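You operate a simulated robot arm through the tools that you are given. There is no shell and no other tool. Be economical: measure what you need, move in short steps, check, and stop when the job is done.

Carry out the task below with a simulated two-armed robot. There is one attempt and no reset: what you move stays moved.

JOB
Light lamp 2 of the test box with the white switch module.
Fine: the box is on, switch it off first; click the module into slot 2 before switching on again; flip its rocker on; leave the other modules and the rest.

Only the result counts: the job must be done as asked and must still hold three seconds after the hand-in. Knocking over, shifting, dropping, spilling or breaking anything else fails it.

ROBOT AND FRAMES
Two 7-joint arms with two-finger parallel grippers on one trunk, on a base that drives. Base frame: it is fixed to the floor where the robot stands at the start and does not move with it; the origin is under the middle of the robot, x ahead of it, y to its left, z up. Lengths are in m, angles in degrees, forces in N, time in s.
The left shoulder is at the start at [0.05, 0.168, 1.161], the right one opposite. With the tool pointing down near the work surface each hand reaches from about 0.1 to 0.6 m from the robot's upright axis, wherever it stands, measured 20 degrees to its own side. Places, roughly: black dial knob [0.9, 0.6, 0.8]; black module rocker [0.8, 0.7, 1]; blue plate button [0.5, 0, 0.8]; frame of the test box [0.5, 0.3, 0.9]; gold module rocker [0.8, 0.8, 1]; green tone button [0.5, -0.2, 0.8]; grey module rocker [0.8, 0.4, 1]; left thumb screw [0.6, 0.6, 0.9]; light box switch [0.5, -0.1, 0.8]; right thumb screw [0.5, 0.4, 0.9]; side lever [0.5, 0.1, 0.8]; test box [0.6, 0.3, 0.9]; test box switch [0.5, 0.1, 0.9]; white dial knob [0.6, 0.5, 0.7]; white module rocker [0.8, 0.8, 1]; yellow cover button [0.6, 0.1, 0.9]. Payload 1.57 kg a hand.
Tool frame (each hand has its own): the origin (TCP) lies between the finger pads and is the grasp point; the fingertips stand 0.03 m ahead of it; z points along the fingers, y is the line along which they close. The gripper opens to 0.08 m. The fingers are 0.017 m wide and 0.012 m thick; the gripper's body (0.04 by 0.082 m) begins 0.08 m behind the TCP.
Orientation is that of the tool frame in the base frame, as a unit quaternion [x, y, z, w]. With the fingers straight down and closing along the base's y, the tool's x points along the base's -x, its y along +y and its z along -z.

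CONTROLS
- The arms move only by the tool apply_moves. It takes "left_motion", "right_motion" or both (then of equal length, played together; a hand with none holds still); each is a list of rows, each an object of numbers (a shift or turn left out is 0, a gripper value left out holds the last): "tx", "ty", "tz": the shift along the tool's x, y, z in m; "rx", "ry", "rz": the turn, a rotation vector about the tool's x, y, z in degrees; "jaw": the gripper command, from -1 (shut) to 1 (fully open), values between in proportion. In form: [{"tx": .., "ty": .., "tz": .., "rx": .., "ry": .., "rz": .., "jaw": ..}, ...]. A call has 1 to 20 rows; each row shifts and turns the commanded pose from where the row before left it, along the tool's axes as they then stand. A row lasts 0.2 s, in which the tool goes at most 0.05 m and 8.6 degrees; a call with a longer step from one row to the next is refused whole, and so is a gripper value outside its range. A pose out of reach is approached as far as the arm can. The call stops where the force on the tool passes 40 N (or 10 N more than at its start, if that is more) or the arm is blocked; 0.2 s more then pass. The fingers move at their own pace (about 0.045 m/s each) and stop on an object; they squeeze with about 31 N. The grip force told is the motor's: it shows also when the fingers shut on nothing. Time passes only in rows, and 0.2 s behind the last, so rows that do not move let the fingers close. The reply holds the time, the measured pose of the TCP, the force on the tool along the base axes, the opening and the grip force, in the units named above and with some noise, with the torque about the TCP (base axes, N m) and any sound that the robot's microphone picked up, and new pictures: "views" is both (left out), scene, wrist or none (wrist: the cameras of the hands that moved).
- Cameras (640 x 400 px; columns grow to the right, rows downward): "scene" is now at [0.1312, 0.0068, 1.3982]; the picture's right is [0.08, -1.00, 0.00], its down [-0.33, -0.03, -0.94] and it looks along [0.94, 0.07, -0.33] (base axes); focal length 214 px, centre (320, 200). "left" rides on the left gripper at [0.072, 0.007, -0.122] in its tool frame; the picture's right is [-0.09, 1.00, 0.00], its down [-0.84, -0.08, -0.54] and it looks along [-0.54, -0.05, 0.84] (tool axes); focal length 238 px, centre (320, 200). "right" rides on the right gripper at [0.072, -0.007, -0.122] in its tool frame; the picture's right is [0.09, 1.00, 0.00], its down [-0.84, 0.08, -0.54] and it looks along [-0.54, 0.05, 0.84] (tool axes); focal length 238 px, centre (320, 200). There is no depth. A picture from a camera that has moved, and an enlarged one, comes with that camera's place and axes in the base frame and with its lens.
- raise_lower(by): slides the trunk up (or, below 0, down) by that many m; the arms and the scene camera ride with it, the base frame stays. It gives what a move gives, with no picture.
- roll_base(legs): drives the robot by 1 to 6 legs, each [ahead, left, turn to the left] in m, m and degrees, along the robot's own axes; the way and the turn of a leg run together, so that a leg with both is an arc; at most 1.5 m and 180 degrees a leg. The arms and the cameras ride along, it lands a little off, and it stops where it bumps. It gives what a move gives, and a new picture of the scene camera.
- aim_head(pan, tilt): turns the head with the scene camera to pan (to the left, within 80 degrees either way) and tilt (down, from -29 to 69), counted from straight ahead of the robot. It gives what a move gives, and a new picture of the scene camera.
- zoom(camera, box): a new picture of the part [left, top, right, bottom] of that camera's present view, enlarged. It takes no simulated time.
- close_job(): hands the job in; it is judged then, once.

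Go step by step. Nothing tells you exact positions but the pictures and the camera data: compare them with the known pose of the tool, close in by small moves and look again before you grip or let go. The budget is 120 turns and 260 pictures, counting those below and the enlarged ones. Unless the task says otherwise, let go and move clear before handing in, and close with one line.

The tools are called as name(argument=value, ...) on one line, values as JSON. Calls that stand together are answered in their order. apply_moves: Moves the arms, as the interface text tells. Its arguments: {"type":"object","properties":{"left_motion":{"type":"array"},"right_motion":{"type":"array"},"views":{"type":"string","enum":["both","scene","wrist","none"]}},"required":[]} The other tools are called the same way: raise_lower (by) slides the trunk up or down; roll_base (legs) drives the base; aim_head (pan, tilt) turns the head that bears the scene camera; zoom (camera, box) takes an enlarged picture of a part of a camera's view; close_job () hands the job in.

At the start:

```text
time_s: 0.0
left_tcp_pos: [0.3528, 0.333, 1.3236]
left_tcp_rot: [-0.002, 1.0, 0.001, 0.0]
left_ft_force: [-0.9, -0.7, -1.1]
left_torque: [-0.01, 0.01, 0.01]
left_grip_width: 0.0801
left_grip_force: 0.0
right_tcp_pos: [0.2841, 0.0128, 1.34]
right_tcp_rot: [0.001, 1.0, 0.002, 0.0]
right_ft_force: [0.1, -0.8, 0.2]
right_torque: [0.04, -0.01, -0.03]
right_grip_width: 0.0799
right_grip_force: 0.0
trunk travel left (down, up): [-0.33, 0.113]
robot x, y, heading: [0.0011, -0.0027, 0.1]
head pan, tilt: [4.4, 19.4]
```

scene: 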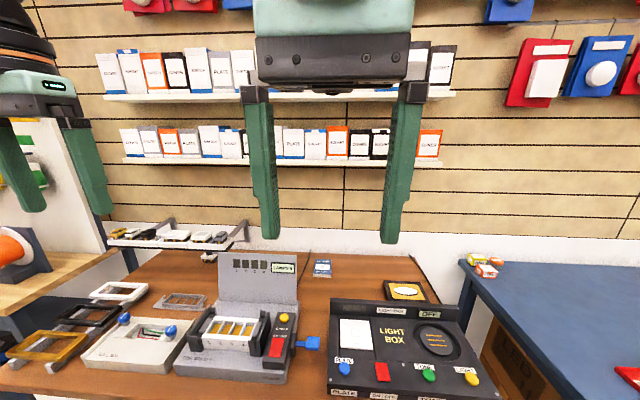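
right: 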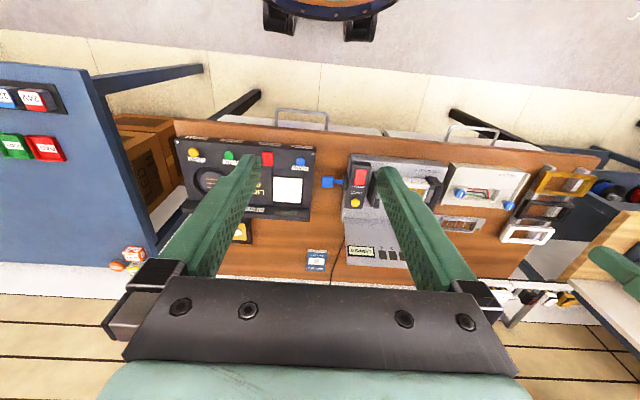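
left: 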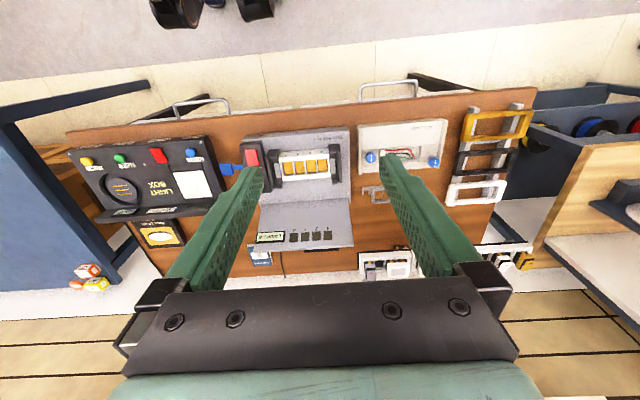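

I see the bench with the test box in the middle, a light box to the right, and a module rack behind to the left. First I look closer at the test box and the rack.

zoom(camera="scene", box=[170, 240, 330, 390])

zoom(camera="scene", box=[90, 200, 260, 310])

zoom(camera="left", box=[220, 110, 380, 280])

zoom(camera="left", box=[340, 200, 560, 300])

```text
2.67 times, centred on (250, 315) of scene
camera zoom: at [0.1312, 0.0068, 1.3982], right [0.08, -1.0, 0.0], down [-0.33, -0.03, -0.94], along [0.94, 0.07, -0.33], focal length 572 px, centre (507, -107)
```

zoom: 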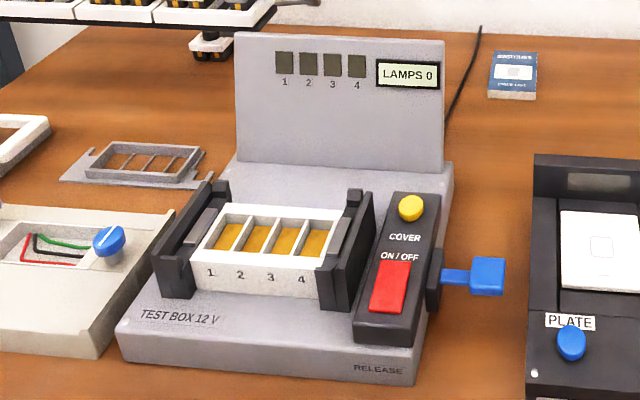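

```text
3.64 times, centred on (175, 255) of scene
camera zoom: at [0.1312, 0.0068, 1.3982], right [0.08, -1.0, 0.0], down [-0.33, -0.03, -0.94], along [0.94, 0.07, -0.33], focal length 780 px, centre (847, 0)
```

zoom: 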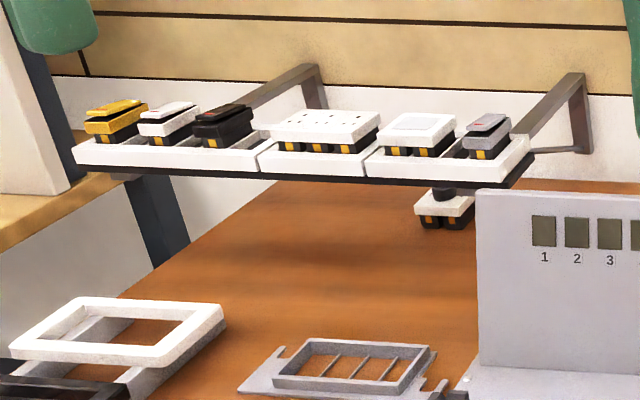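

```text
2.35 times, centred on (300, 195) of left
camera zoom: at [0.2807, 0.3384, 1.4462], right [0.09, 1.0, 0.0], down [0.84, -0.08, 0.54], along [0.54, -0.05, -0.84], focal length 561 px, centre (367, 212)
```

zoom: 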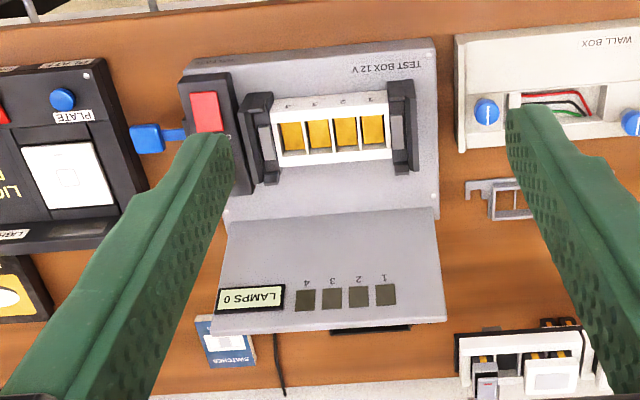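

```text
2.91 times, centred on (450, 250) of left
camera zoom: at [0.2807, 0.3384, 1.4462], right [0.09, 1.0, 0.0], down [0.84, -0.08, 0.54], along [0.54, -0.05, -0.84], focal length 693 px, centre (-58, 54)
```

zoom: 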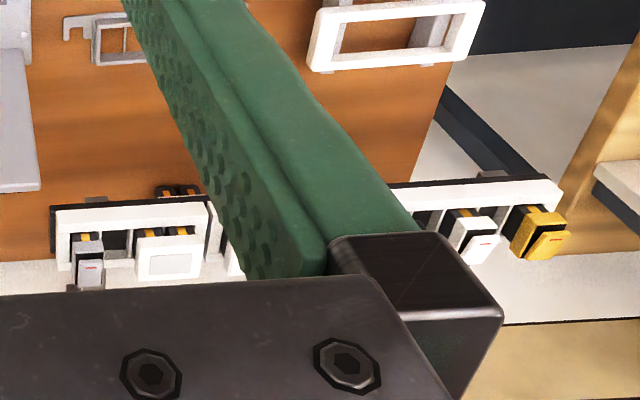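

The box shows LAMPS 0, so it is on, and the white module sits on the rack near (0.83, 0.81, 1.0), far away. I look around for floor space to drive in.

aim_head(pan=45, tilt=35)

aim_head(pan=10, tilt=65)

```text
time_s: 1.1
left_tcp_pos: [0.3515, 0.3325, 1.3234]
left_tcp_rot: [-0.001, 1.0, 0.0, 0.001]
left_ft_force: [-0.9, 0.0, 0.0]
left_torque: [-0.02, 0.0, -0.02]
left_grip_width: 0.0799
left_grip_force: 0.0
right_tcp_pos: [0.2835, 0.0114, 1.3396]
right_tcp_rot: [0.0, 1.0, 0.001, -0.001]
right_ft_force: [-1.0, 0.2, -0.2]
right_torque: [0.0, 0.0, 0.01]
right_grip_width: 0.0799
right_grip_force: 0.0
trunk travel left (down, up): [-0.33, 0.113]
robot x, y, heading: [0.0032, 0.0002, -0.1]
head pan, tilt: [45.0, 35.0]
camera scene: at [0.1006, 0.0618, 1.3735], right [0.71, -0.71, 0.0], down [-0.41, -0.41, -0.82], along [0.58, 0.58, -0.57], focal length 214 px, centre (320, 200)
```

scene: 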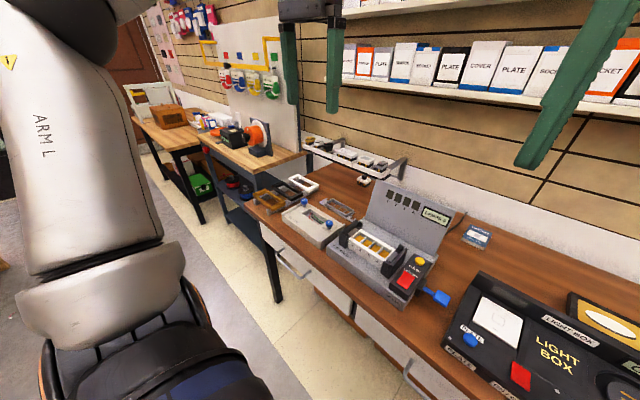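

```text
time_s: 2.1
left_tcp_pos: [0.3528, 0.3319, 1.3245]
left_tcp_rot: [-0.001, 1.0, 0.0, 0.001]
left_ft_force: [-0.2, 0.8, -0.4]
left_torque: [-0.01, -0.01, -0.03]
left_grip_width: 0.0799
left_grip_force: 0.0
right_tcp_pos: [0.2842, 0.0121, 1.3405]
right_tcp_rot: [0.0, 1.0, 0.001, -0.001]
right_ft_force: [-0.1, -0.4, 0.7]
right_torque: [-0.01, -0.02, -0.01]
right_grip_width: 0.0801
right_grip_force: 0.1
trunk travel left (down, up): [-0.33, 0.113]
robot x, y, heading: [-0.0022, 0.0003, -0.2]
head pan, tilt: [10.0, 65.0]
camera scene: at [0.0981, 0.0102, 1.3336], right [0.17, -0.98, 0.0], down [-0.89, -0.16, -0.42], along [0.42, 0.07, -0.91], focal length 214 px, centre (320, 200)
```

scene: 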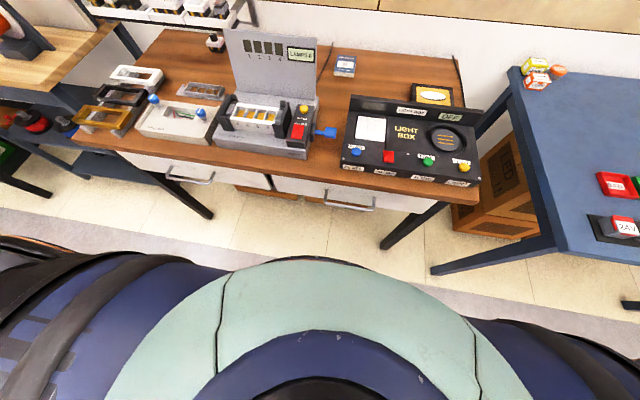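

The bench's near edge is around x=0.4 and the on/off rocker is at about (0.503, 0.142, 0.875). I zoom in on the switch and frame from this steep view.

zoom(camera="scene", box=[200, 80, 350, 174])

zoom(camera="left", box=[230, 120, 360, 200])

```text
4.26 times, centred on (275, 127) of scene
camera zoom: at [0.0981, 0.0102, 1.3336], right [0.17, -0.98, 0.0], down [-0.89, -0.16, -0.42], along [0.42, 0.07, -0.91], focal length 913 px, centre (512, 511)
```

zoom: 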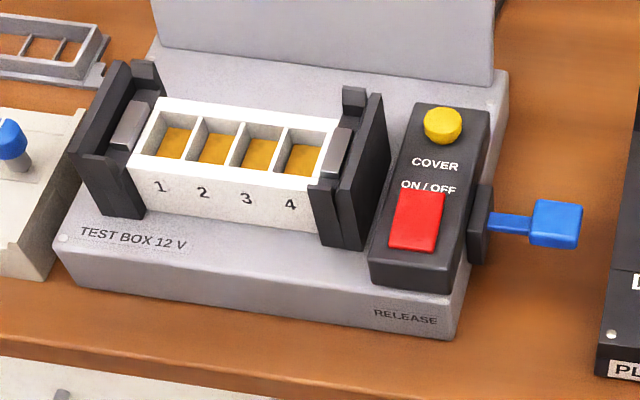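

```text
4.92 times, centred on (295, 160) of left
camera zoom: at [0.2807, 0.3384, 1.4462], right [0.09, 1.0, 0.0], down [0.84, -0.08, 0.54], along [0.54, -0.05, -0.84], focal length 1173 px, centre (443, 397)
```

zoom: 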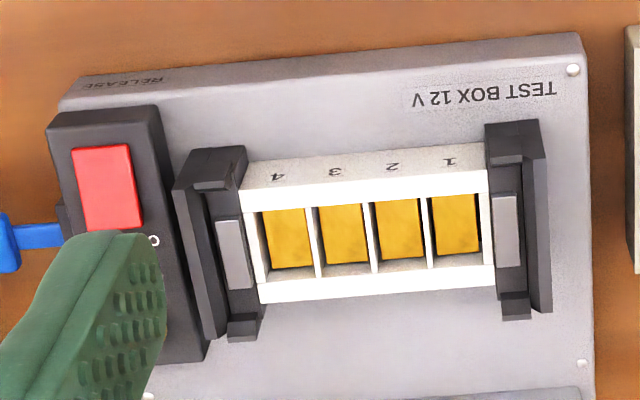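

The frame's four slots are about 30 mm apart and all empty. I close the left hand and bring it above the red switch for a closer look.

apply_moves(left_motion=[{"tx": -0.013, "ty": -0.027, "tz": 0.038, "jaw": -1}, {"tx": -0.013, "ty": -0.027, "tz": 0.038}, {"tx": -0.013, "ty": -0.027, "tz": 0.038}, {"tx": -0.013, "ty": -0.027, "tz": 0.038}, {"tx": -0.013, "ty": -0.027, "tz": 0.038}, {"tx": -0.013, "ty": -0.027, "tz": 0.038}, {"tx": -0.013, "ty": -0.027, "tz": 0.038}, {}], views="wrist")

zoom(camera="left", box=[200, 20, 440, 170])

```text
time_s: 3.9
left_tcp_pos: [0.4447, 0.1434, 1.0592]
left_tcp_rot: [-0.001, 1.0, 0.0, 0.002]
left_ft_force: [-0.1, -0.3, -0.7]
left_torque: [-0.03, 0.02, -0.03]
left_grip_width: 0.0003
left_grip_force: 21.4
right_tcp_pos: [0.2831, 0.0115, 1.3411]
right_tcp_rot: [0.0, 1.0, 0.0, 0.0]
right_ft_force: [0.5, -0.3, -0.6]
right_torque: [0.04, -0.03, -0.05]
right_grip_width: 0.0798
right_grip_force: 0.1
trunk travel left (down, up): [-0.33, 0.113]
robot x, y, heading: [0.0045, -0.0008, -0.0]
head pan, tilt: [10.0, 65.0]
camera left: at [0.3727, 0.1481, 1.1802], right [0.09, 1.0, 0.0], down [0.84, -0.07, 0.54], along [0.54, -0.05, -0.84], focal length 238 px, centre (320, 200)
```

left: 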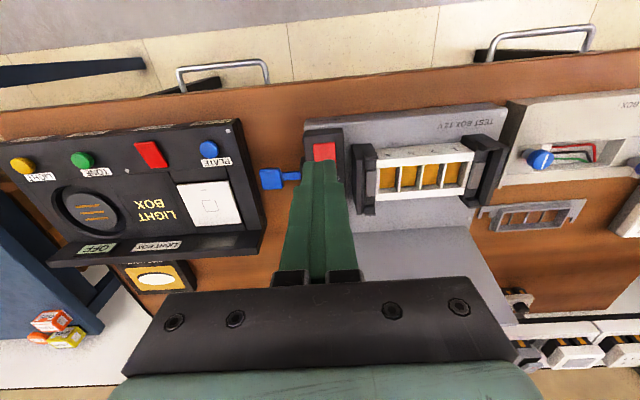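

```text
2.67 times, centred on (320, 95) of left
camera zoom: at [0.3727, 0.1481, 1.1802], right [0.09, 1.0, 0.0], down [0.84, -0.07, 0.54], along [0.54, -0.05, -0.84], focal length 636 px, centre (320, 480)
```

zoom: 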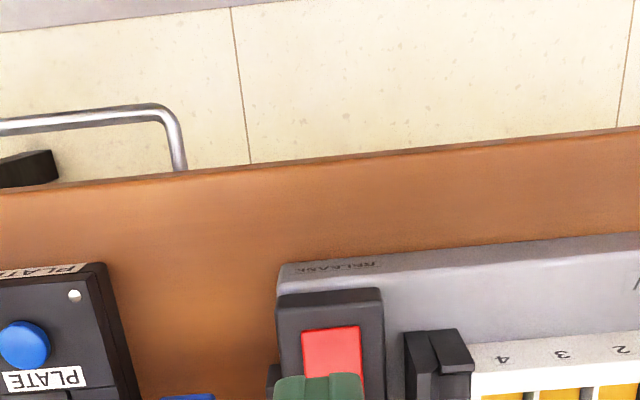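

I need to see how the rocker tilts, so I look with the head from a flatter angle.

aim_head(pan=15, tilt=40)

zoom(camera="scene", box=[270, 180, 400, 262])

```text
time_s: 4.8
left_tcp_pos: [0.445, 0.1418, 1.0579]
left_tcp_rot: [0.0, 1.0, 0.001, 0.001]
left_ft_force: [-0.3, 0.6, -0.2]
left_torque: [-0.02, 0.03, 0.01]
left_grip_width: 0.0
left_grip_force: 21.2
right_tcp_pos: [0.2841, 0.0112, 1.3417]
right_tcp_rot: [0.0, 1.0, 0.0, 0.0]
right_ft_force: [-0.3, -0.1, -0.3]
right_torque: [0.0, 0.01, -0.03]
right_grip_width: 0.0802
right_grip_force: 0.1
trunk travel left (down, up): [-0.33, 0.113]
robot x, y, heading: [0.0003, 0.0058, -0.1]
head pan, tilt: [15.0, 40.0]
camera scene: at [0.1204, 0.0216, 1.3658], right [0.26, -0.97, 0.0], down [-0.62, -0.17, -0.77], along [0.74, 0.2, -0.64], focal length 214 px, centre (320, 200)
```

scene: 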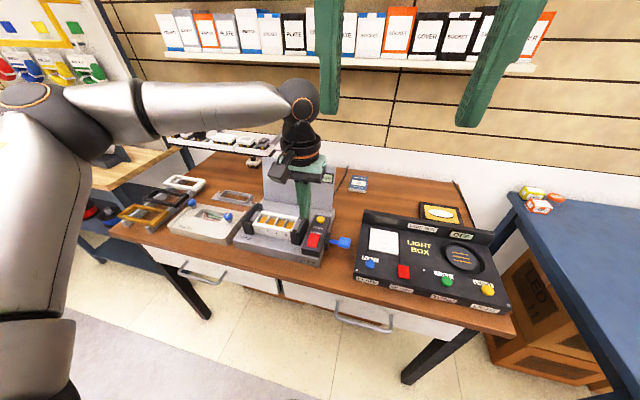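

```text
4.88 times, centred on (335, 221) of scene
camera zoom: at [0.1204, 0.0216, 1.3658], right [0.26, -0.97, 0.0], down [-0.62, -0.17, -0.77], along [0.74, 0.2, -0.64], focal length 1046 px, centre (247, 98)
```

zoom: 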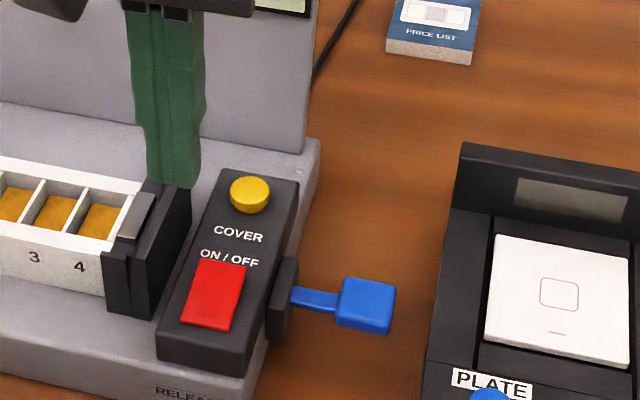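

I'll try the near end of the rocker first: hover over it at (0.488, 0.144), then lower in small steps.

apply_moves(left_motion=[{"tx": -0.014, "ty": 0.001, "tz": 0.04}, {"tx": -0.014, "ty": 0.001, "tz": 0.04}, {"tx": -0.015, "tz": 0.035}, {}], views="both")

zoom(camera="scene", box=[270, 180, 400, 262])

```text
time_s: 5.8
left_tcp_pos: [0.4645, 0.1727, 0.9514]
left_tcp_rot: [0.0, 1.0, -0.001, 0.002]
left_ft_force: [-0.5, 0.0, 0.0]
left_torque: [-0.01, -0.02, -0.05]
left_grip_width: 0.0001
left_grip_force: 21.3
left hand out of reach, approached as far as the arm can: row 1, 2, 3
right_tcp_pos: [0.2841, 0.0113, 1.341]
right_tcp_rot: [0.0, 1.0, 0.001, -0.001]
right_ft_force: [0.1, 0.5, -0.1]
right_torque: [0.0, 0.02, -0.02]
right_grip_width: 0.08
right_grip_force: 0.0
trunk travel left (down, up): [-0.33, 0.113]
robot x, y, heading: [-0.001, -0.0007, -0.2]
head pan, tilt: [15.0, 40.0]
camera scene: at [0.1203, 0.0215, 1.3659], right [0.26, -0.97, 0.0], down [-0.62, -0.17, -0.77], along [0.74, 0.2, -0.64], focal length 214 px, centre (320, 200)
camera left: at [0.392, 0.1793, 1.0731], right [0.09, 1.0, 0.0], down [0.84, -0.08, 0.55], along [0.54, -0.05, -0.84], focal length 238 px, centre (320, 200)
```

scene: 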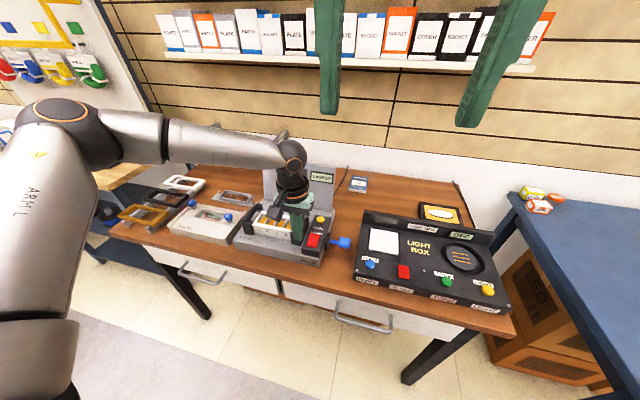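
left: 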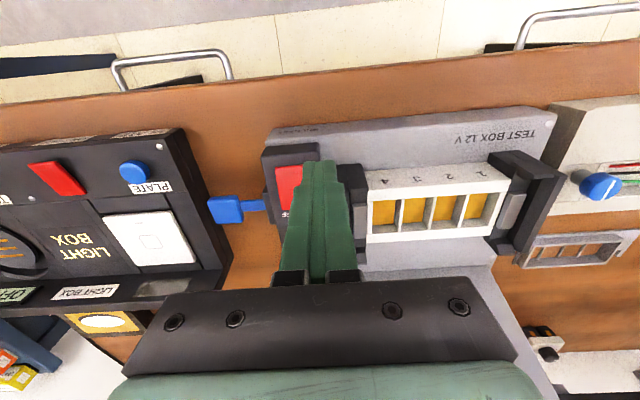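

```text
4.88 times, centred on (335, 221) of scene
camera zoom: at [0.1203, 0.0215, 1.3659], right [0.26, -0.97, 0.0], down [-0.62, -0.17, -0.77], along [0.74, 0.2, -0.64], focal length 1046 px, centre (247, 98)
```

zoom: 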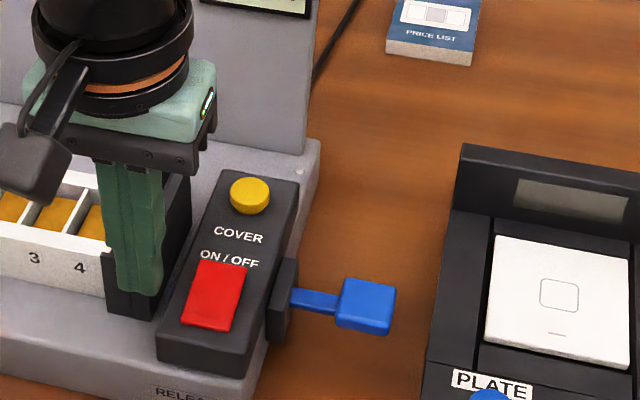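

The left hand is at the edge of its reach here, so I lift it and roll the base forward to get comfortably within reach.

apply_moves(left_motion=[{"tz": -0.05, "tx": 0.02}, {"tz": -0.05, "tx": 0.02}, {"tz": -0.05, "tx": 0.02}, {"tz": -0.05, "tx": 0.02}, {}], views="none")

roll_base(legs=[[0.1, 0.0, 0]])

```text
refused: row 1 steps farther than a row can; nothing moved
```

```text
time_s: 6.9
left_tcp_pos: [0.5653, 0.1739, 0.9517]
left_tcp_rot: [-0.002, 1.0, -0.002, 0.0]
left_ft_force: [1.3, -0.1, 0.4]
left_torque: [0.0, 0.01, 0.0]
left_grip_width: 0.0
left_grip_force: 21.6
right_tcp_pos: [0.3849, 0.0129, 1.3414]
right_tcp_rot: [-0.001, 1.0, 0.0, -0.001]
right_ft_force: [0.9, -0.9, 0.3]
right_torque: [-0.03, 0.05, 0.01]
right_grip_width: 0.0802
right_grip_force: 0.0
trunk travel left (down, up): [-0.33, 0.113]
robot x, y, heading: [0.1002, 0.0012, 0.2]
head pan, tilt: [15.0, 40.0]
camera scene: at [0.222, 0.0217, 1.3657], right [0.26, -0.97, 0.0], down [-0.62, -0.17, -0.77], along [0.74, 0.2, -0.64], focal length 214 px, centre (320, 200)
```

scene: 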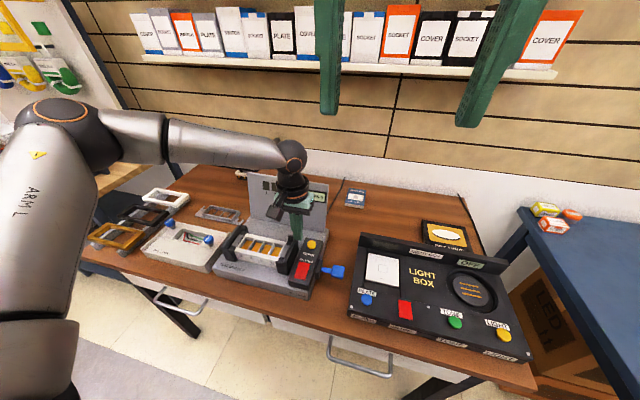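

The lift was refused as too fast a step and the base rolled with the hand still low; forces show no contact. I lift it now straight up and a bit back.

apply_moves(left_motion=[{"tz": -0.02, "tx": 0.03}, {"tz": -0.03, "tx": 0.03}, {"tz": -0.02, "tx": 0.02}, {}], views="both")

zoom(camera="scene", box=[220, 200, 370, 300])

```text
time_s: 7.9
left_tcp_pos: [0.4854, 0.1729, 1.0198]
left_tcp_rot: [-0.001, 1.0, -0.002, 0.0]
left_ft_force: [0.1, 0.9, 0.0]
left_torque: [-0.03, 0.01, 0.06]
left_grip_width: 0.0002
left_grip_force: 21.4
right_tcp_pos: [0.385, 0.0108, 1.3397]
right_tcp_rot: [-0.001, 1.0, 0.0, 0.0]
right_ft_force: [0.3, -0.2, 0.1]
right_torque: [-0.03, -0.01, -0.02]
right_grip_width: 0.08
right_grip_force: 0.1
trunk travel left (down, up): [-0.33, 0.113]
robot x, y, heading: [0.1015, 0.0002, -0.2]
head pan, tilt: [15.0, 40.0]
camera scene: at [0.2212, 0.0218, 1.3658], right [0.26, -0.97, 0.0], down [-0.62, -0.17, -0.77], along [0.74, 0.2, -0.64], focal length 214 px, centre (320, 200)
camera left: at [0.4135, 0.1798, 1.1424], right [0.09, 1.0, 0.0], down [0.84, -0.07, 0.54], along [0.54, -0.05, -0.84], focal length 238 px, centre (320, 200)
```

scene: 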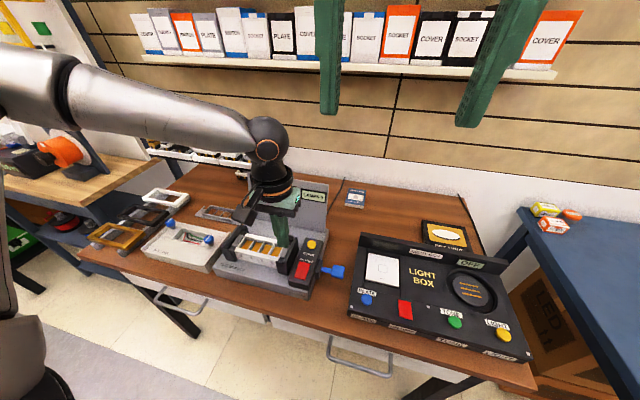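
left: 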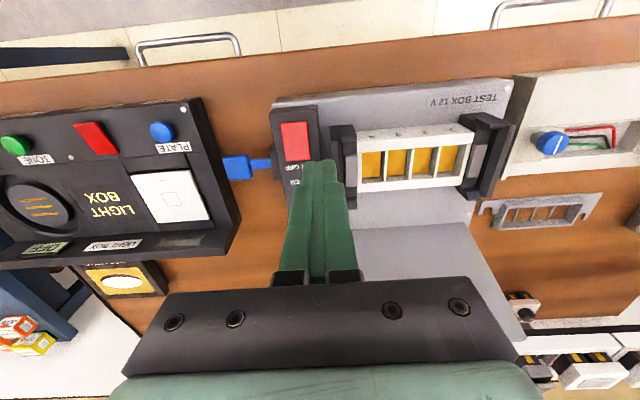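

```text
4.00 times, centred on (295, 250) of scene
camera zoom: at [0.2212, 0.0218, 1.3658], right [0.26, -0.97, 0.0], down [-0.62, -0.17, -0.77], along [0.74, 0.2, -0.64], focal length 858 px, centre (420, 0)
```

zoom: 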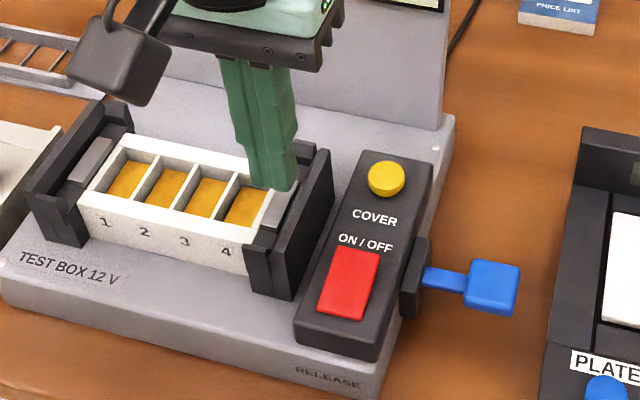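

The rocker spans about x 0.48–0.525 at y≈0.143. I hover over its near end and then press down gently.

apply_moves(left_motion=[{"ty": -0.015, "tz": 0.04}, {"ty": -0.014, "tz": 0.04}, {"tz": 0.012}, {}], views="both")

zoom(camera="scene", box=[220, 200, 370, 300])

```text
time_s: 8.9
left_tcp_pos: [0.4853, 0.1457, 0.9295]
left_tcp_rot: [-0.001, 1.0, -0.002, 0.001]
left_ft_force: [-0.3, -0.4, -0.3]
left_torque: [-0.04, 0.0, -0.03]
left_grip_width: 0.0
left_grip_force: 20.9
right_tcp_pos: [0.3842, 0.0115, 1.3392]
right_tcp_rot: [-0.001, 1.0, 0.001, 0.0]
right_ft_force: [-0.3, 0.1, -0.1]
right_torque: [-0.02, -0.01, -0.01]
right_grip_width: 0.0802
right_grip_force: 0.1
trunk travel left (down, up): [-0.33, 0.113]
robot x, y, heading: [0.1013, -0.0004, -0.1]
head pan, tilt: [15.0, 40.0]
camera scene: at [0.221, 0.0217, 1.3659], right [0.26, -0.97, 0.0], down [-0.62, -0.17, -0.77], along [0.74, 0.2, -0.64], focal length 214 px, centre (320, 200)
camera left: at [0.4135, 0.1523, 1.0513], right [0.09, 1.0, 0.0], down [0.84, -0.07, 0.54], along [0.54, -0.05, -0.84], focal length 238 px, centre (320, 200)
```

scene: 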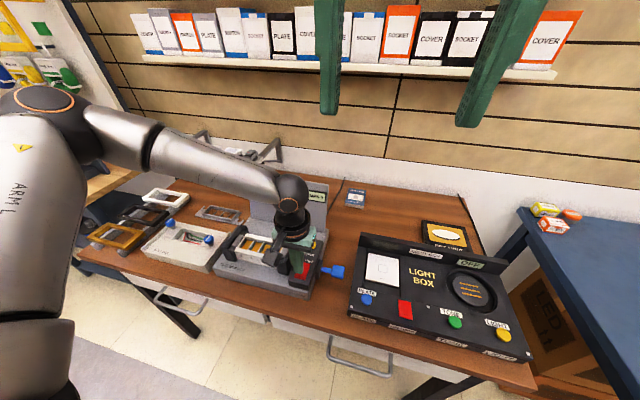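
left: 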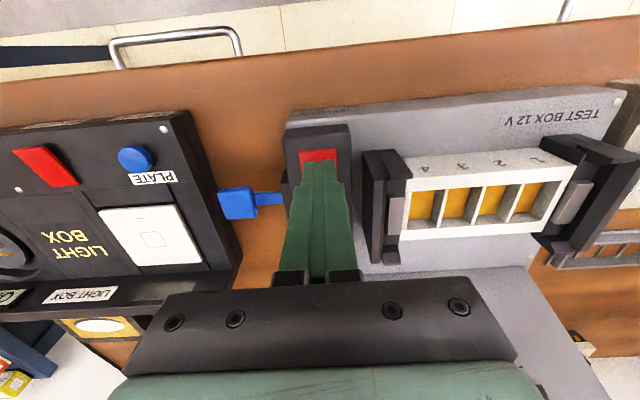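

```text
4.00 times, centred on (295, 250) of scene
camera zoom: at [0.221, 0.0217, 1.3659], right [0.26, -0.97, 0.0], down [-0.62, -0.17, -0.77], along [0.74, 0.2, -0.64], focal length 858 px, centre (420, 0)
```

zoom: 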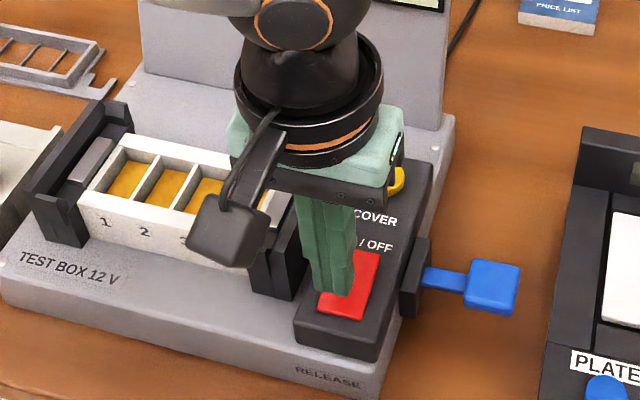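

The fingertips are right over the rocker's near half. I press down in small steps.

apply_moves(left_motion=[{"tz": 0.008}, {"tz": 0.006}, {"tz": 0.004}, {"tz": 0.004}, {"tz": 0.003}, {"tz": 0.003}, {"tz": 0.003}], views="scene")

zoom(camera="scene", box=[250, 170, 350, 300])

```text
time_s: 10.6
left_tcp_pos: [0.4841, 0.1469, 0.907]
left_tcp_rot: [-0.001, 1.0, -0.004, 0.008]
left_ft_force: [-8.8, 1.0, 18.5]
left_torque: [0.05, 0.09, 0.05]
left_grip_width: 0.0
left_grip_force: 21.3
left hand out of reach, approached as far as the arm can: row 5, 7
right_tcp_pos: [0.3822, 0.0131, 1.3405]
right_tcp_rot: [-0.001, 1.0, 0.0, 0.001]
right_ft_force: [-0.6, 0.6, -0.3]
right_torque: [0.0, -0.01, -0.03]
right_grip_width: 0.0799
right_grip_force: 0.0
trunk travel left (down, up): [-0.33, 0.113]
robot x, y, heading: [0.1007, 0.0015, 0.3]
head pan, tilt: [15.0, 40.0]
stopped in row 7 (left hand): the force on the tool passed its limit at 41 N (the readings are from after the stop); the commanded pose is now the measured one
camera scene: at [0.2189, 0.022, 1.366], right [0.26, -0.97, 0.0], down [-0.62, -0.17, -0.77], along [0.74, 0.2, -0.64], focal length 214 px, centre (320, 200)
```

scene: 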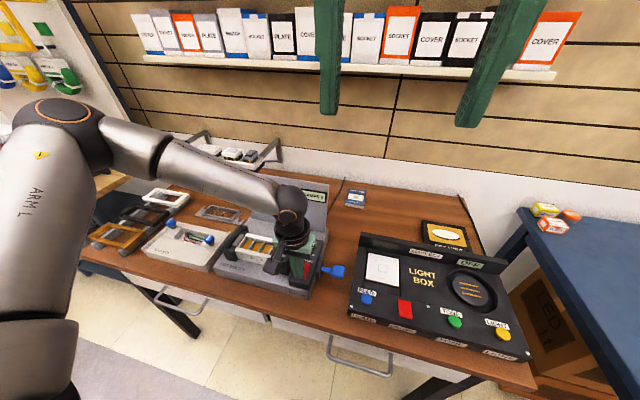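

```text
3.08 times, centred on (300, 235) of scene
camera zoom: at [0.2189, 0.022, 1.366], right [0.26, -0.97, 0.0], down [-0.62, -0.17, -0.77], along [0.74, 0.2, -0.64], focal length 660 px, centre (382, 92)
```

zoom: 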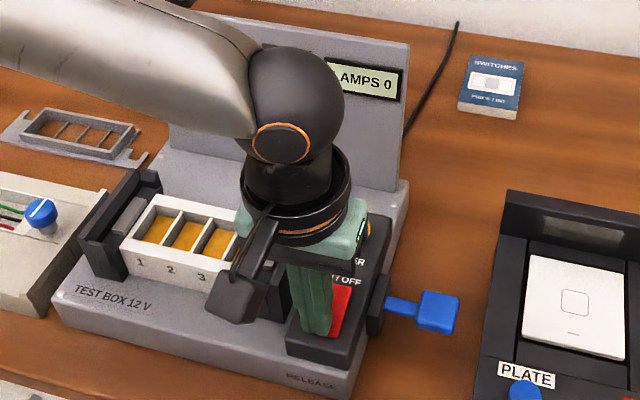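

The near end was hard at once and the display still reads LAMPS 0, so the rocker's off side is the far end. I lift, shift forward 33 mm and press there.

apply_moves(left_motion=[{"tz": -0.02}, {"tx": -0.033, "ty": -0.003}, {"tz": 0.008}, {"tz": 0.005}, {"tz": 0.004}, {"tz": 0.003}, {"tz": 0.003}], views="scene")

zoom(camera="scene", box=[250, 170, 350, 300])

```text
time_s: 12.2
left_tcp_pos: [0.5129, 0.1557, 0.9091]
left_tcp_rot: [-0.001, 1.0, -0.007, 0.009]
left_ft_force: [1.0, -0.3, 4.0]
left_torque: [0.03, 0.01, 0.0]
left_grip_width: 0.0001
left_grip_force: 21.2
left hand out of reach, approached as far as the arm can: row 2, 4, 6
right_tcp_pos: [0.3843, 0.0116, 1.3411]
right_tcp_rot: [-0.001, 1.0, 0.001, 0.0]
right_ft_force: [0.2, 0.6, 0.1]
right_torque: [-0.03, 0.01, 0.0]
right_grip_width: 0.08
right_grip_force: 0.0
trunk travel left (down, up): [-0.33, 0.113]
robot x, y, heading: [0.1, -0.0003, 0.0]
head pan, tilt: [15.0, 40.0]
camera scene: at [0.2208, 0.0215, 1.366], right [0.26, -0.97, 0.0], down [-0.62, -0.17, -0.77], along [0.74, 0.2, -0.64], focal length 214 px, centre (320, 200)
```

scene: 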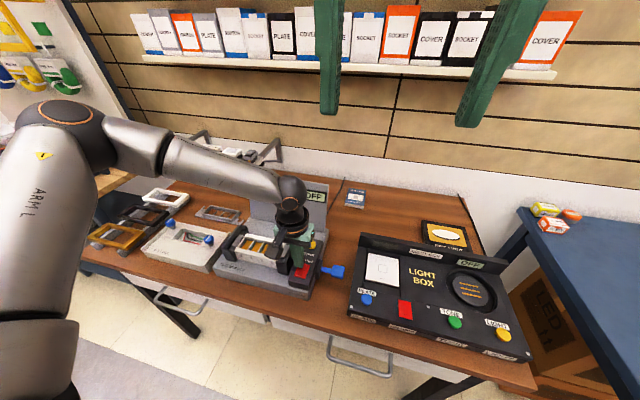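

```text
3.08 times, centred on (300, 235) of scene
camera zoom: at [0.2208, 0.0215, 1.366], right [0.26, -0.97, 0.0], down [-0.62, -0.17, -0.77], along [0.74, 0.2, -0.64], focal length 660 px, centre (382, 92)
```

zoom: 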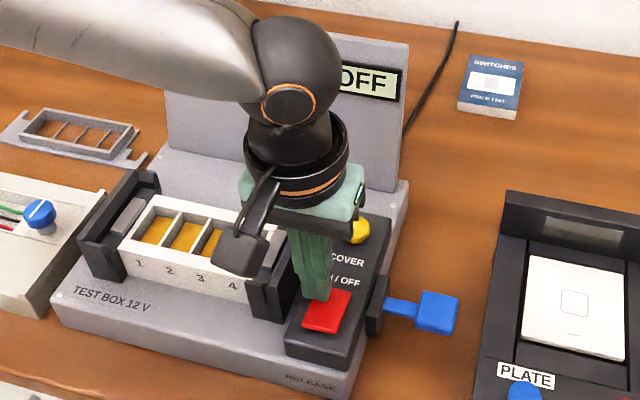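

The display now reads OFF. I lift the hand away and drive left toward the rack.

apply_moves(left_motion=[{"tz": -0.045}, {"tz": -0.045, "tx": 0.02}, {"tz": -0.045, "tx": 0.02}, {"tz": -0.045, "tx": 0.02}, {"tz": -0.045, "tx": 0.02}, {"tz": -0.045, "tx": 0.02, "jaw": 1}, {"tz": -0.045, "tx": 0.02}], views="none")

aim_head(pan=25, tilt=40)

```text
time_s: 13.8
left_tcp_pos: [0.386, 0.1594, 1.2218]
left_tcp_rot: [-0.001, 1.0, -0.004, 0.008]
left_ft_force: [0.2, 0.8, 0.1]
left_torque: [-0.03, -0.02, 0.01]
left_grip_width: 0.0501
left_grip_force: 0.0
right_tcp_pos: [0.3831, 0.0116, 1.3397]
right_tcp_rot: [-0.001, 1.0, 0.001, 0.0]
right_ft_force: [0.7, 0.2, 0.1]
right_torque: [-0.01, -0.02, 0.0]
right_grip_width: 0.08
right_grip_force: 0.0
trunk travel left (down, up): [-0.33, 0.113]
robot x, y, heading: [0.1032, 0.0, -0.1]
head pan, tilt: [15.0, 40.0]
```

```text
time_s: 14.5
left_tcp_pos: [0.3864, 0.1587, 1.2208]
left_tcp_rot: [-0.001, 1.0, -0.005, 0.007]
left_ft_force: [0.1, 0.5, -0.2]
left_torque: [0.01, 0.0, -0.01]
left_grip_width: 0.08
left_grip_force: 0.0
right_tcp_pos: [0.3849, 0.0122, 1.3406]
right_tcp_rot: [-0.001, 1.0, 0.0, 0.0]
right_ft_force: [-0.6, 0.6, 0.0]
right_torque: [0.02, -0.01, -0.01]
right_grip_width: 0.08
right_grip_force: 0.1
trunk travel left (down, up): [-0.33, 0.113]
robot x, y, heading: [0.1006, 0.0032, 0.2]
head pan, tilt: [25.0, 40.0]
camera scene: at [0.2159, 0.0356, 1.3659], right [0.42, -0.91, 0.0], down [-0.58, -0.27, -0.77], along [0.69, 0.32, -0.64], focal length 214 px, centre (320, 200)
```

scene: 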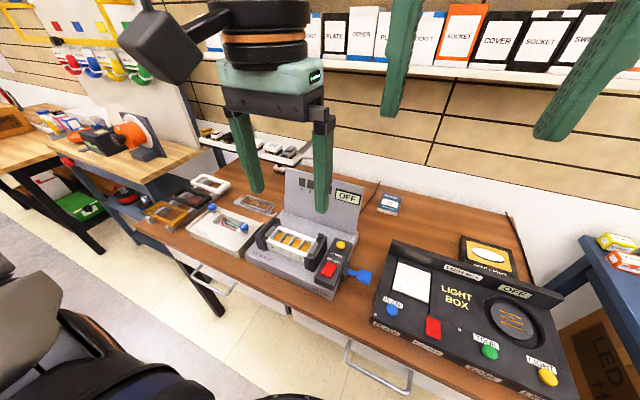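

The way to the left is free in front of the bench. I drive left 0.6 m.

roll_base(legs=[[0.0, 0.6, 0]])

aim_head(pan=10, tilt=35)

```text
time_s: 20.2
left_tcp_pos: [0.3857, 0.7493, 1.2228]
left_tcp_rot: [-0.002, 1.0, -0.004, 0.007]
left_ft_force: [0.4, -0.2, 0.4]
left_torque: [-0.04, 0.04, 0.0]
left_grip_width: 0.0802
left_grip_force: 0.0
right_tcp_pos: [0.3832, 0.6027, 1.3404]
right_tcp_rot: [-0.001, 1.0, 0.001, 0.0]
right_ft_force: [-0.1, 0.3, 0.5]
right_torque: [-0.01, 0.0, -0.01]
right_grip_width: 0.08
right_grip_force: 0.2
trunk travel left (down, up): [-0.33, 0.113]
robot x, y, heading: [0.1024, 0.588, 0.2]
head pan, tilt: [25.0, 40.0]
camera scene: at [0.2151, 0.6254, 1.3659], right [0.42, -0.91, 0.0], down [-0.58, -0.27, -0.77], along [0.69, 0.33, -0.64], focal length 214 px, centre (320, 200)
```

scene: 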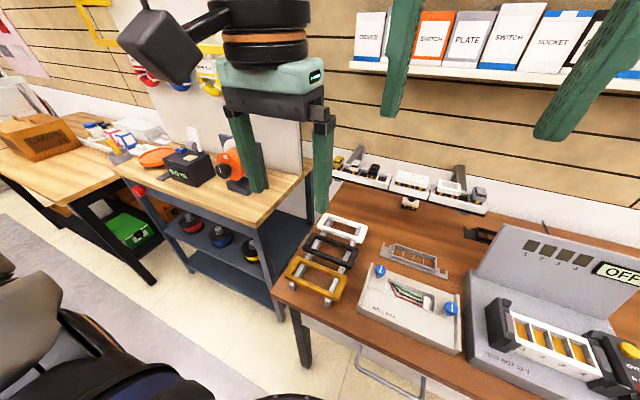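

```text
time_s: 20.9
left_tcp_pos: [0.3862, 0.7485, 1.2219]
left_tcp_rot: [-0.002, 1.0, -0.004, 0.007]
left_ft_force: [-0.3, 0.0, -0.1]
left_torque: [-0.01, -0.03, 0.02]
left_grip_width: 0.0801
left_grip_force: 0.0
right_tcp_pos: [0.3837, 0.6011, 1.3403]
right_tcp_rot: [-0.001, 1.0, 0.001, 0.0]
right_ft_force: [0.0, 0.1, 0.2]
right_torque: [0.04, 0.03, -0.02]
right_grip_width: 0.0801
right_grip_force: 0.0
trunk travel left (down, up): [-0.33, 0.113]
robot x, y, heading: [0.1003, 0.5903, -0.0]
head pan, tilt: [10.0, 35.0]
camera scene: at [0.2248, 0.6047, 1.3734], right [0.18, -0.98, 0.0], down [-0.56, -0.1, -0.82], along [0.81, 0.14, -0.57], focal length 214 px, centre (320, 200)
```

scene: 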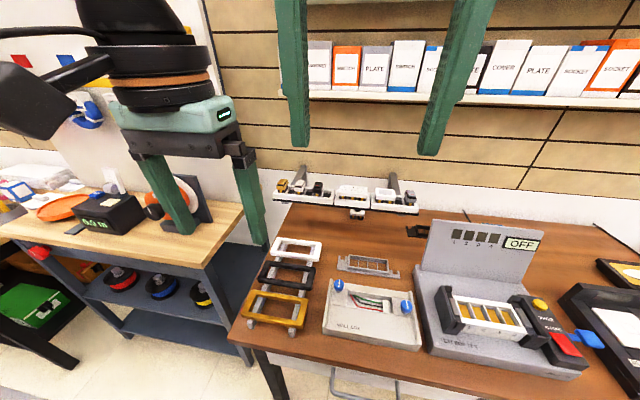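

zoom(camera="scene", box=[260, 165, 430, 225])

zoom(camera="left", box=[0, 0, 640, 400])

```text
3.76 times, centred on (345, 195) of scene
camera zoom: at [0.2248, 0.6047, 1.3734], right [0.18, -0.98, 0.0], down [-0.56, -0.1, -0.82], along [0.81, 0.14, -0.57], focal length 807 px, centre (226, 219)
```

zoom: 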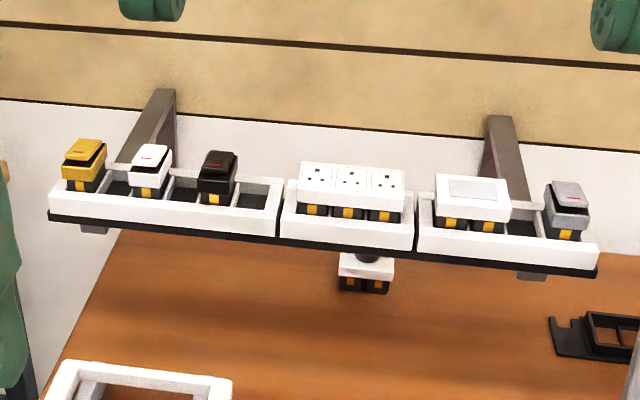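

```text
1.00 times, centred on (320, 200) of left (not enlarged: the box is as wide or as high as the picture)
camera zoom: at [0.3123, 0.7554, 1.3427], right [0.09, 1.0, -0.01], down [0.83, -0.07, 0.55], along [0.55, -0.06, -0.83], focal length 238 px, centre (320, 200)
```

zoom: 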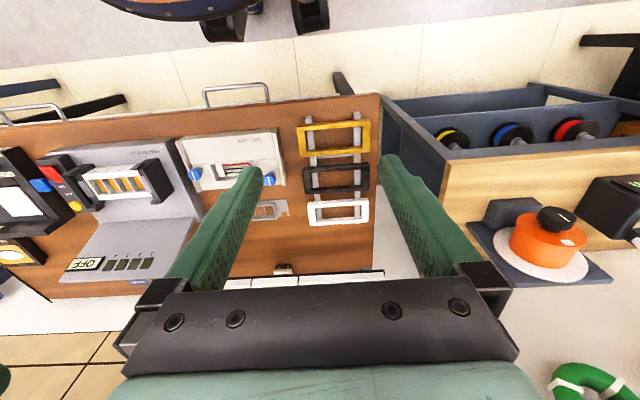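

The white module's cap is at about (0.806, 0.771, 1.02), between gold and black with roughly 57 mm spacing. I check the base clearance to the bench before driving closer.

aim_head(pan=0, tilt=69)

```text
time_s: 21.9
left_tcp_pos: [0.3862, 0.748, 1.221]
left_tcp_rot: [-0.002, 1.0, -0.005, 0.007]
left_ft_force: [0.6, 0.5, -0.5]
left_torque: [-0.01, 0.02, -0.01]
left_grip_width: 0.0799
left_grip_force: 0.0
right_tcp_pos: [0.3831, 0.6012, 1.3399]
right_tcp_rot: [-0.001, 1.0, 0.002, -0.001]
right_ft_force: [-0.5, -0.1, 1.2]
right_torque: [-0.01, 0.01, 0.0]
right_grip_width: 0.0797
right_grip_force: 0.1
trunk travel left (down, up): [-0.33, 0.113]
robot x, y, heading: [0.0986, 0.5875, -0.2]
head pan, tilt: [0.0, 68.8]
camera scene: at [0.1941, 0.5893, 1.3298], right [0.0, -1.0, 0.0], down [-0.93, 0.0, -0.36], along [0.36, 0.0, -0.93], focal length 214 px, centre (320, 200)
```

scene: 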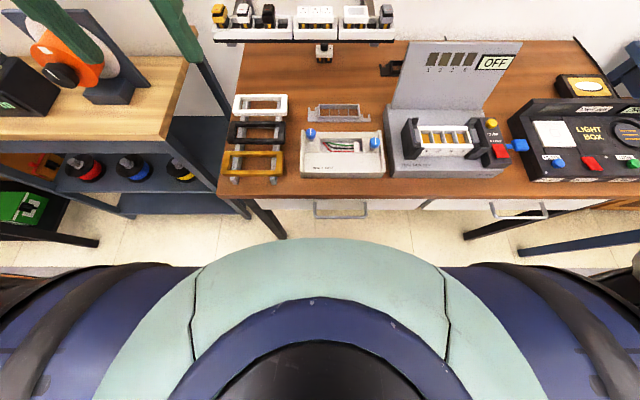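

The chest, not the base, fills the bottom of this view; the base has room to the bench. I drive ahead 0.12 m and look at the rack again.

roll_base(legs=[[0.12, 0.0, 0]])

aim_head(pan=15, tilt=35)

zoom(camera="scene", box=[260, 130, 420, 230])

zoom(camera="right", box=[0, 0, 640, 400])

```text
time_s: 23.2
left_tcp_pos: [0.5069, 0.7477, 1.2206]
left_tcp_rot: [-0.001, 1.0, -0.004, 0.007]
left_ft_force: [-0.1, 0.3, -1.6]
left_torque: [0.01, 0.05, -0.01]
left_grip_width: 0.08
left_grip_force: 0.0
right_tcp_pos: [0.5038, 0.6018, 1.3406]
right_tcp_rot: [-0.001, 1.0, 0.0, 0.0]
right_ft_force: [-0.1, 0.7, -0.4]
right_torque: [-0.03, 0.03, 0.02]
right_grip_width: 0.0801
right_grip_force: 0.1
trunk travel left (down, up): [-0.33, 0.113]
robot x, y, heading: [0.2207, 0.5864, -0.0]
head pan, tilt: [0.0, 68.8]
camera scene: at [0.3147, 0.5895, 1.3296], right [0.0, -1.0, 0.0], down [-0.93, 0.0, -0.36], along [0.36, 0.0, -0.93], focal length 214 px, centre (320, 200)
```

scene: 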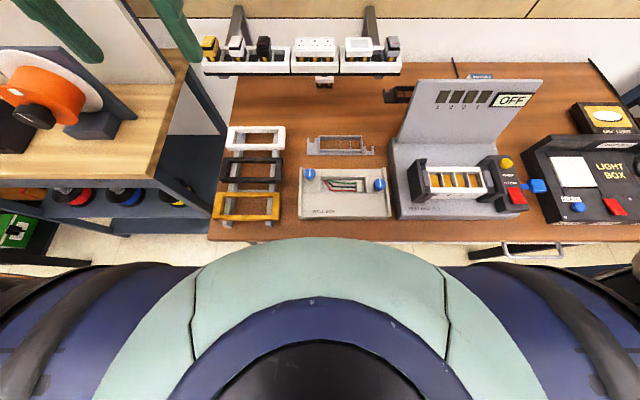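

```text
time_s: 24.2
left_tcp_pos: [0.5046, 0.7479, 1.2222]
left_tcp_rot: [-0.001, 1.0, -0.004, 0.007]
left_ft_force: [-0.3, 0.2, -0.7]
left_torque: [-0.02, 0.03, 0.0]
left_grip_width: 0.08
left_grip_force: 0.1
right_tcp_pos: [0.5031, 0.6022, 1.3415]
right_tcp_rot: [-0.001, 1.0, 0.001, 0.0]
right_ft_force: [-0.1, 0.1, 0.0]
right_torque: [0.02, 0.0, 0.01]
right_grip_width: 0.0799
right_grip_force: 0.0
trunk travel left (down, up): [-0.33, 0.113]
robot x, y, heading: [0.2192, 0.5883, 0.1]
head pan, tilt: [15.0, 35.0]
camera scene: at [0.3428, 0.6123, 1.3734], right [0.26, -0.97, 0.0], down [-0.55, -0.15, -0.82], along [0.79, 0.21, -0.57], focal length 214 px, centre (320, 200)
```

scene: 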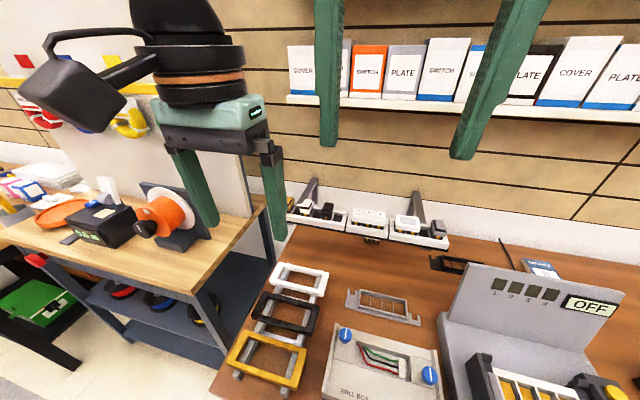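

```text
4.00 times, centred on (340, 180) of scene
camera zoom: at [0.3428, 0.6123, 1.3734], right [0.26, -0.97, 0.0], down [-0.55, -0.15, -0.82], along [0.79, 0.21, -0.57], focal length 858 px, centre (240, 280)
```

zoom: 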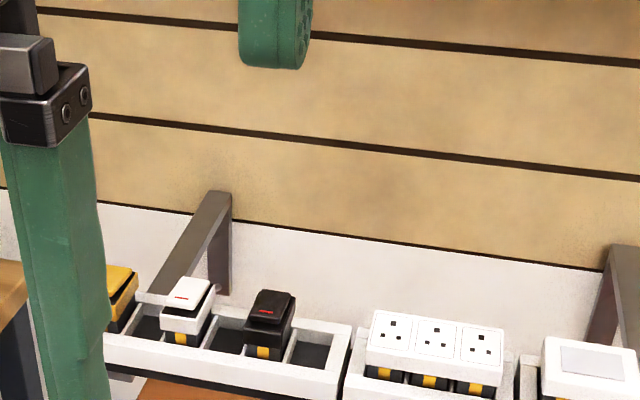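

```text
1.00 times, centred on (320, 200) of right (not enlarged: the box is as wide or as high as the picture)
camera zoom: at [0.4325, 0.5949, 1.4623], right [-0.09, 1.0, 0.0], down [0.84, 0.08, 0.54], along [0.54, 0.05, -0.84], focal length 238 px, centre (320, 200)
```

zoom: 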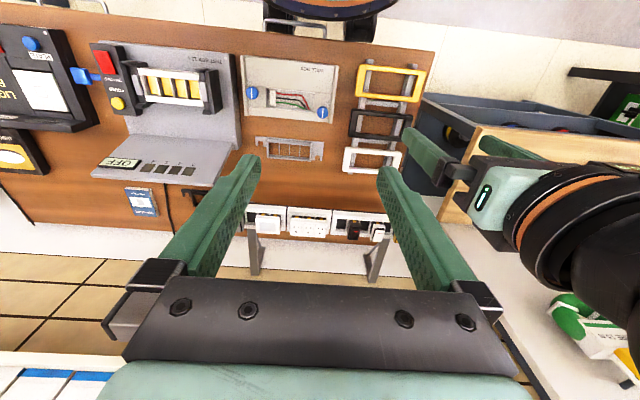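

The base is now about at the bench edge. I reach the left hand toward the rack with the jaw partly open and look through the wrist camera.

apply_moves(left_motion=[{"tx": -0.045, "jaw": 0.3}, {"tx": -0.045}, {"tx": -0.045}, {"tx": -0.045, "ty": 0.01, "tz": 0.01}, {"tx": -0.03, "ty": 0.013, "tz": 0.03}, {}], views="both")

zoom(camera="left", box=[220, 60, 420, 185])

```text
time_s: 25.6
left_tcp_pos: [0.7012, 0.7927, 1.1748]
left_tcp_rot: [0.0, 1.0, -0.004, 0.007]
left_ft_force: [-0.3, 0.2, 0.7]
left_torque: [0.01, -0.01, -0.02]
left_grip_width: 0.0521
left_grip_force: 0.1
left hand out of reach, approached as far as the arm can: row 3, 4
right_tcp_pos: [0.5026, 0.6009, 1.3397]
right_tcp_rot: [-0.001, 1.0, 0.0, 0.0]
right_ft_force: [0.1, 0.7, 0.2]
right_torque: [0.02, -0.03, 0.03]
right_grip_width: 0.0797
right_grip_force: 0.0
trunk travel left (down, up): [-0.33, 0.113]
robot x, y, heading: [0.2191, 0.5902, 0.3]
head pan, tilt: [15.0, 35.0]
camera scene: at [0.3425, 0.6122, 1.3735], right [0.26, -0.97, 0.0], down [-0.55, -0.15, -0.82], along [0.79, 0.21, -0.57], focal length 214 px, centre (320, 200)
camera left: at [0.6271, 0.8, 1.2957], right [0.09, 1.0, -0.01], down [0.83, -0.07, 0.56], along [0.55, -0.06, -0.83], focal length 238 px, centre (320, 200)
```

scene: 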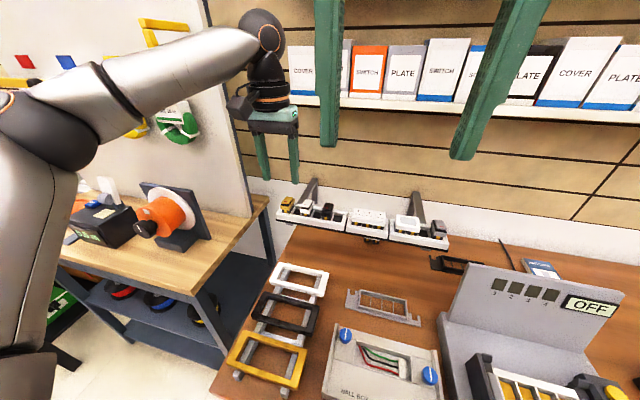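
left: 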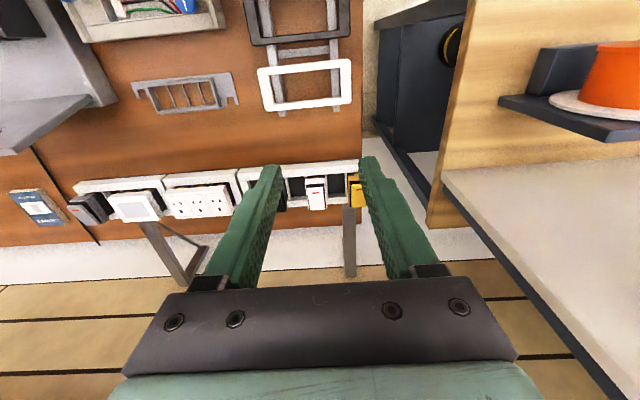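

```text
3.20 times, centred on (320, 122) of left
camera zoom: at [0.6271, 0.8, 1.2957], right [0.09, 1.0, -0.01], down [0.83, -0.07, 0.56], along [0.55, -0.06, -0.83], focal length 763 px, centre (320, 448)
```

zoom: 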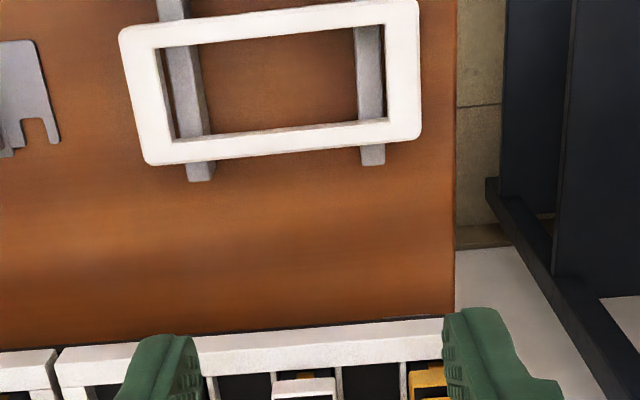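

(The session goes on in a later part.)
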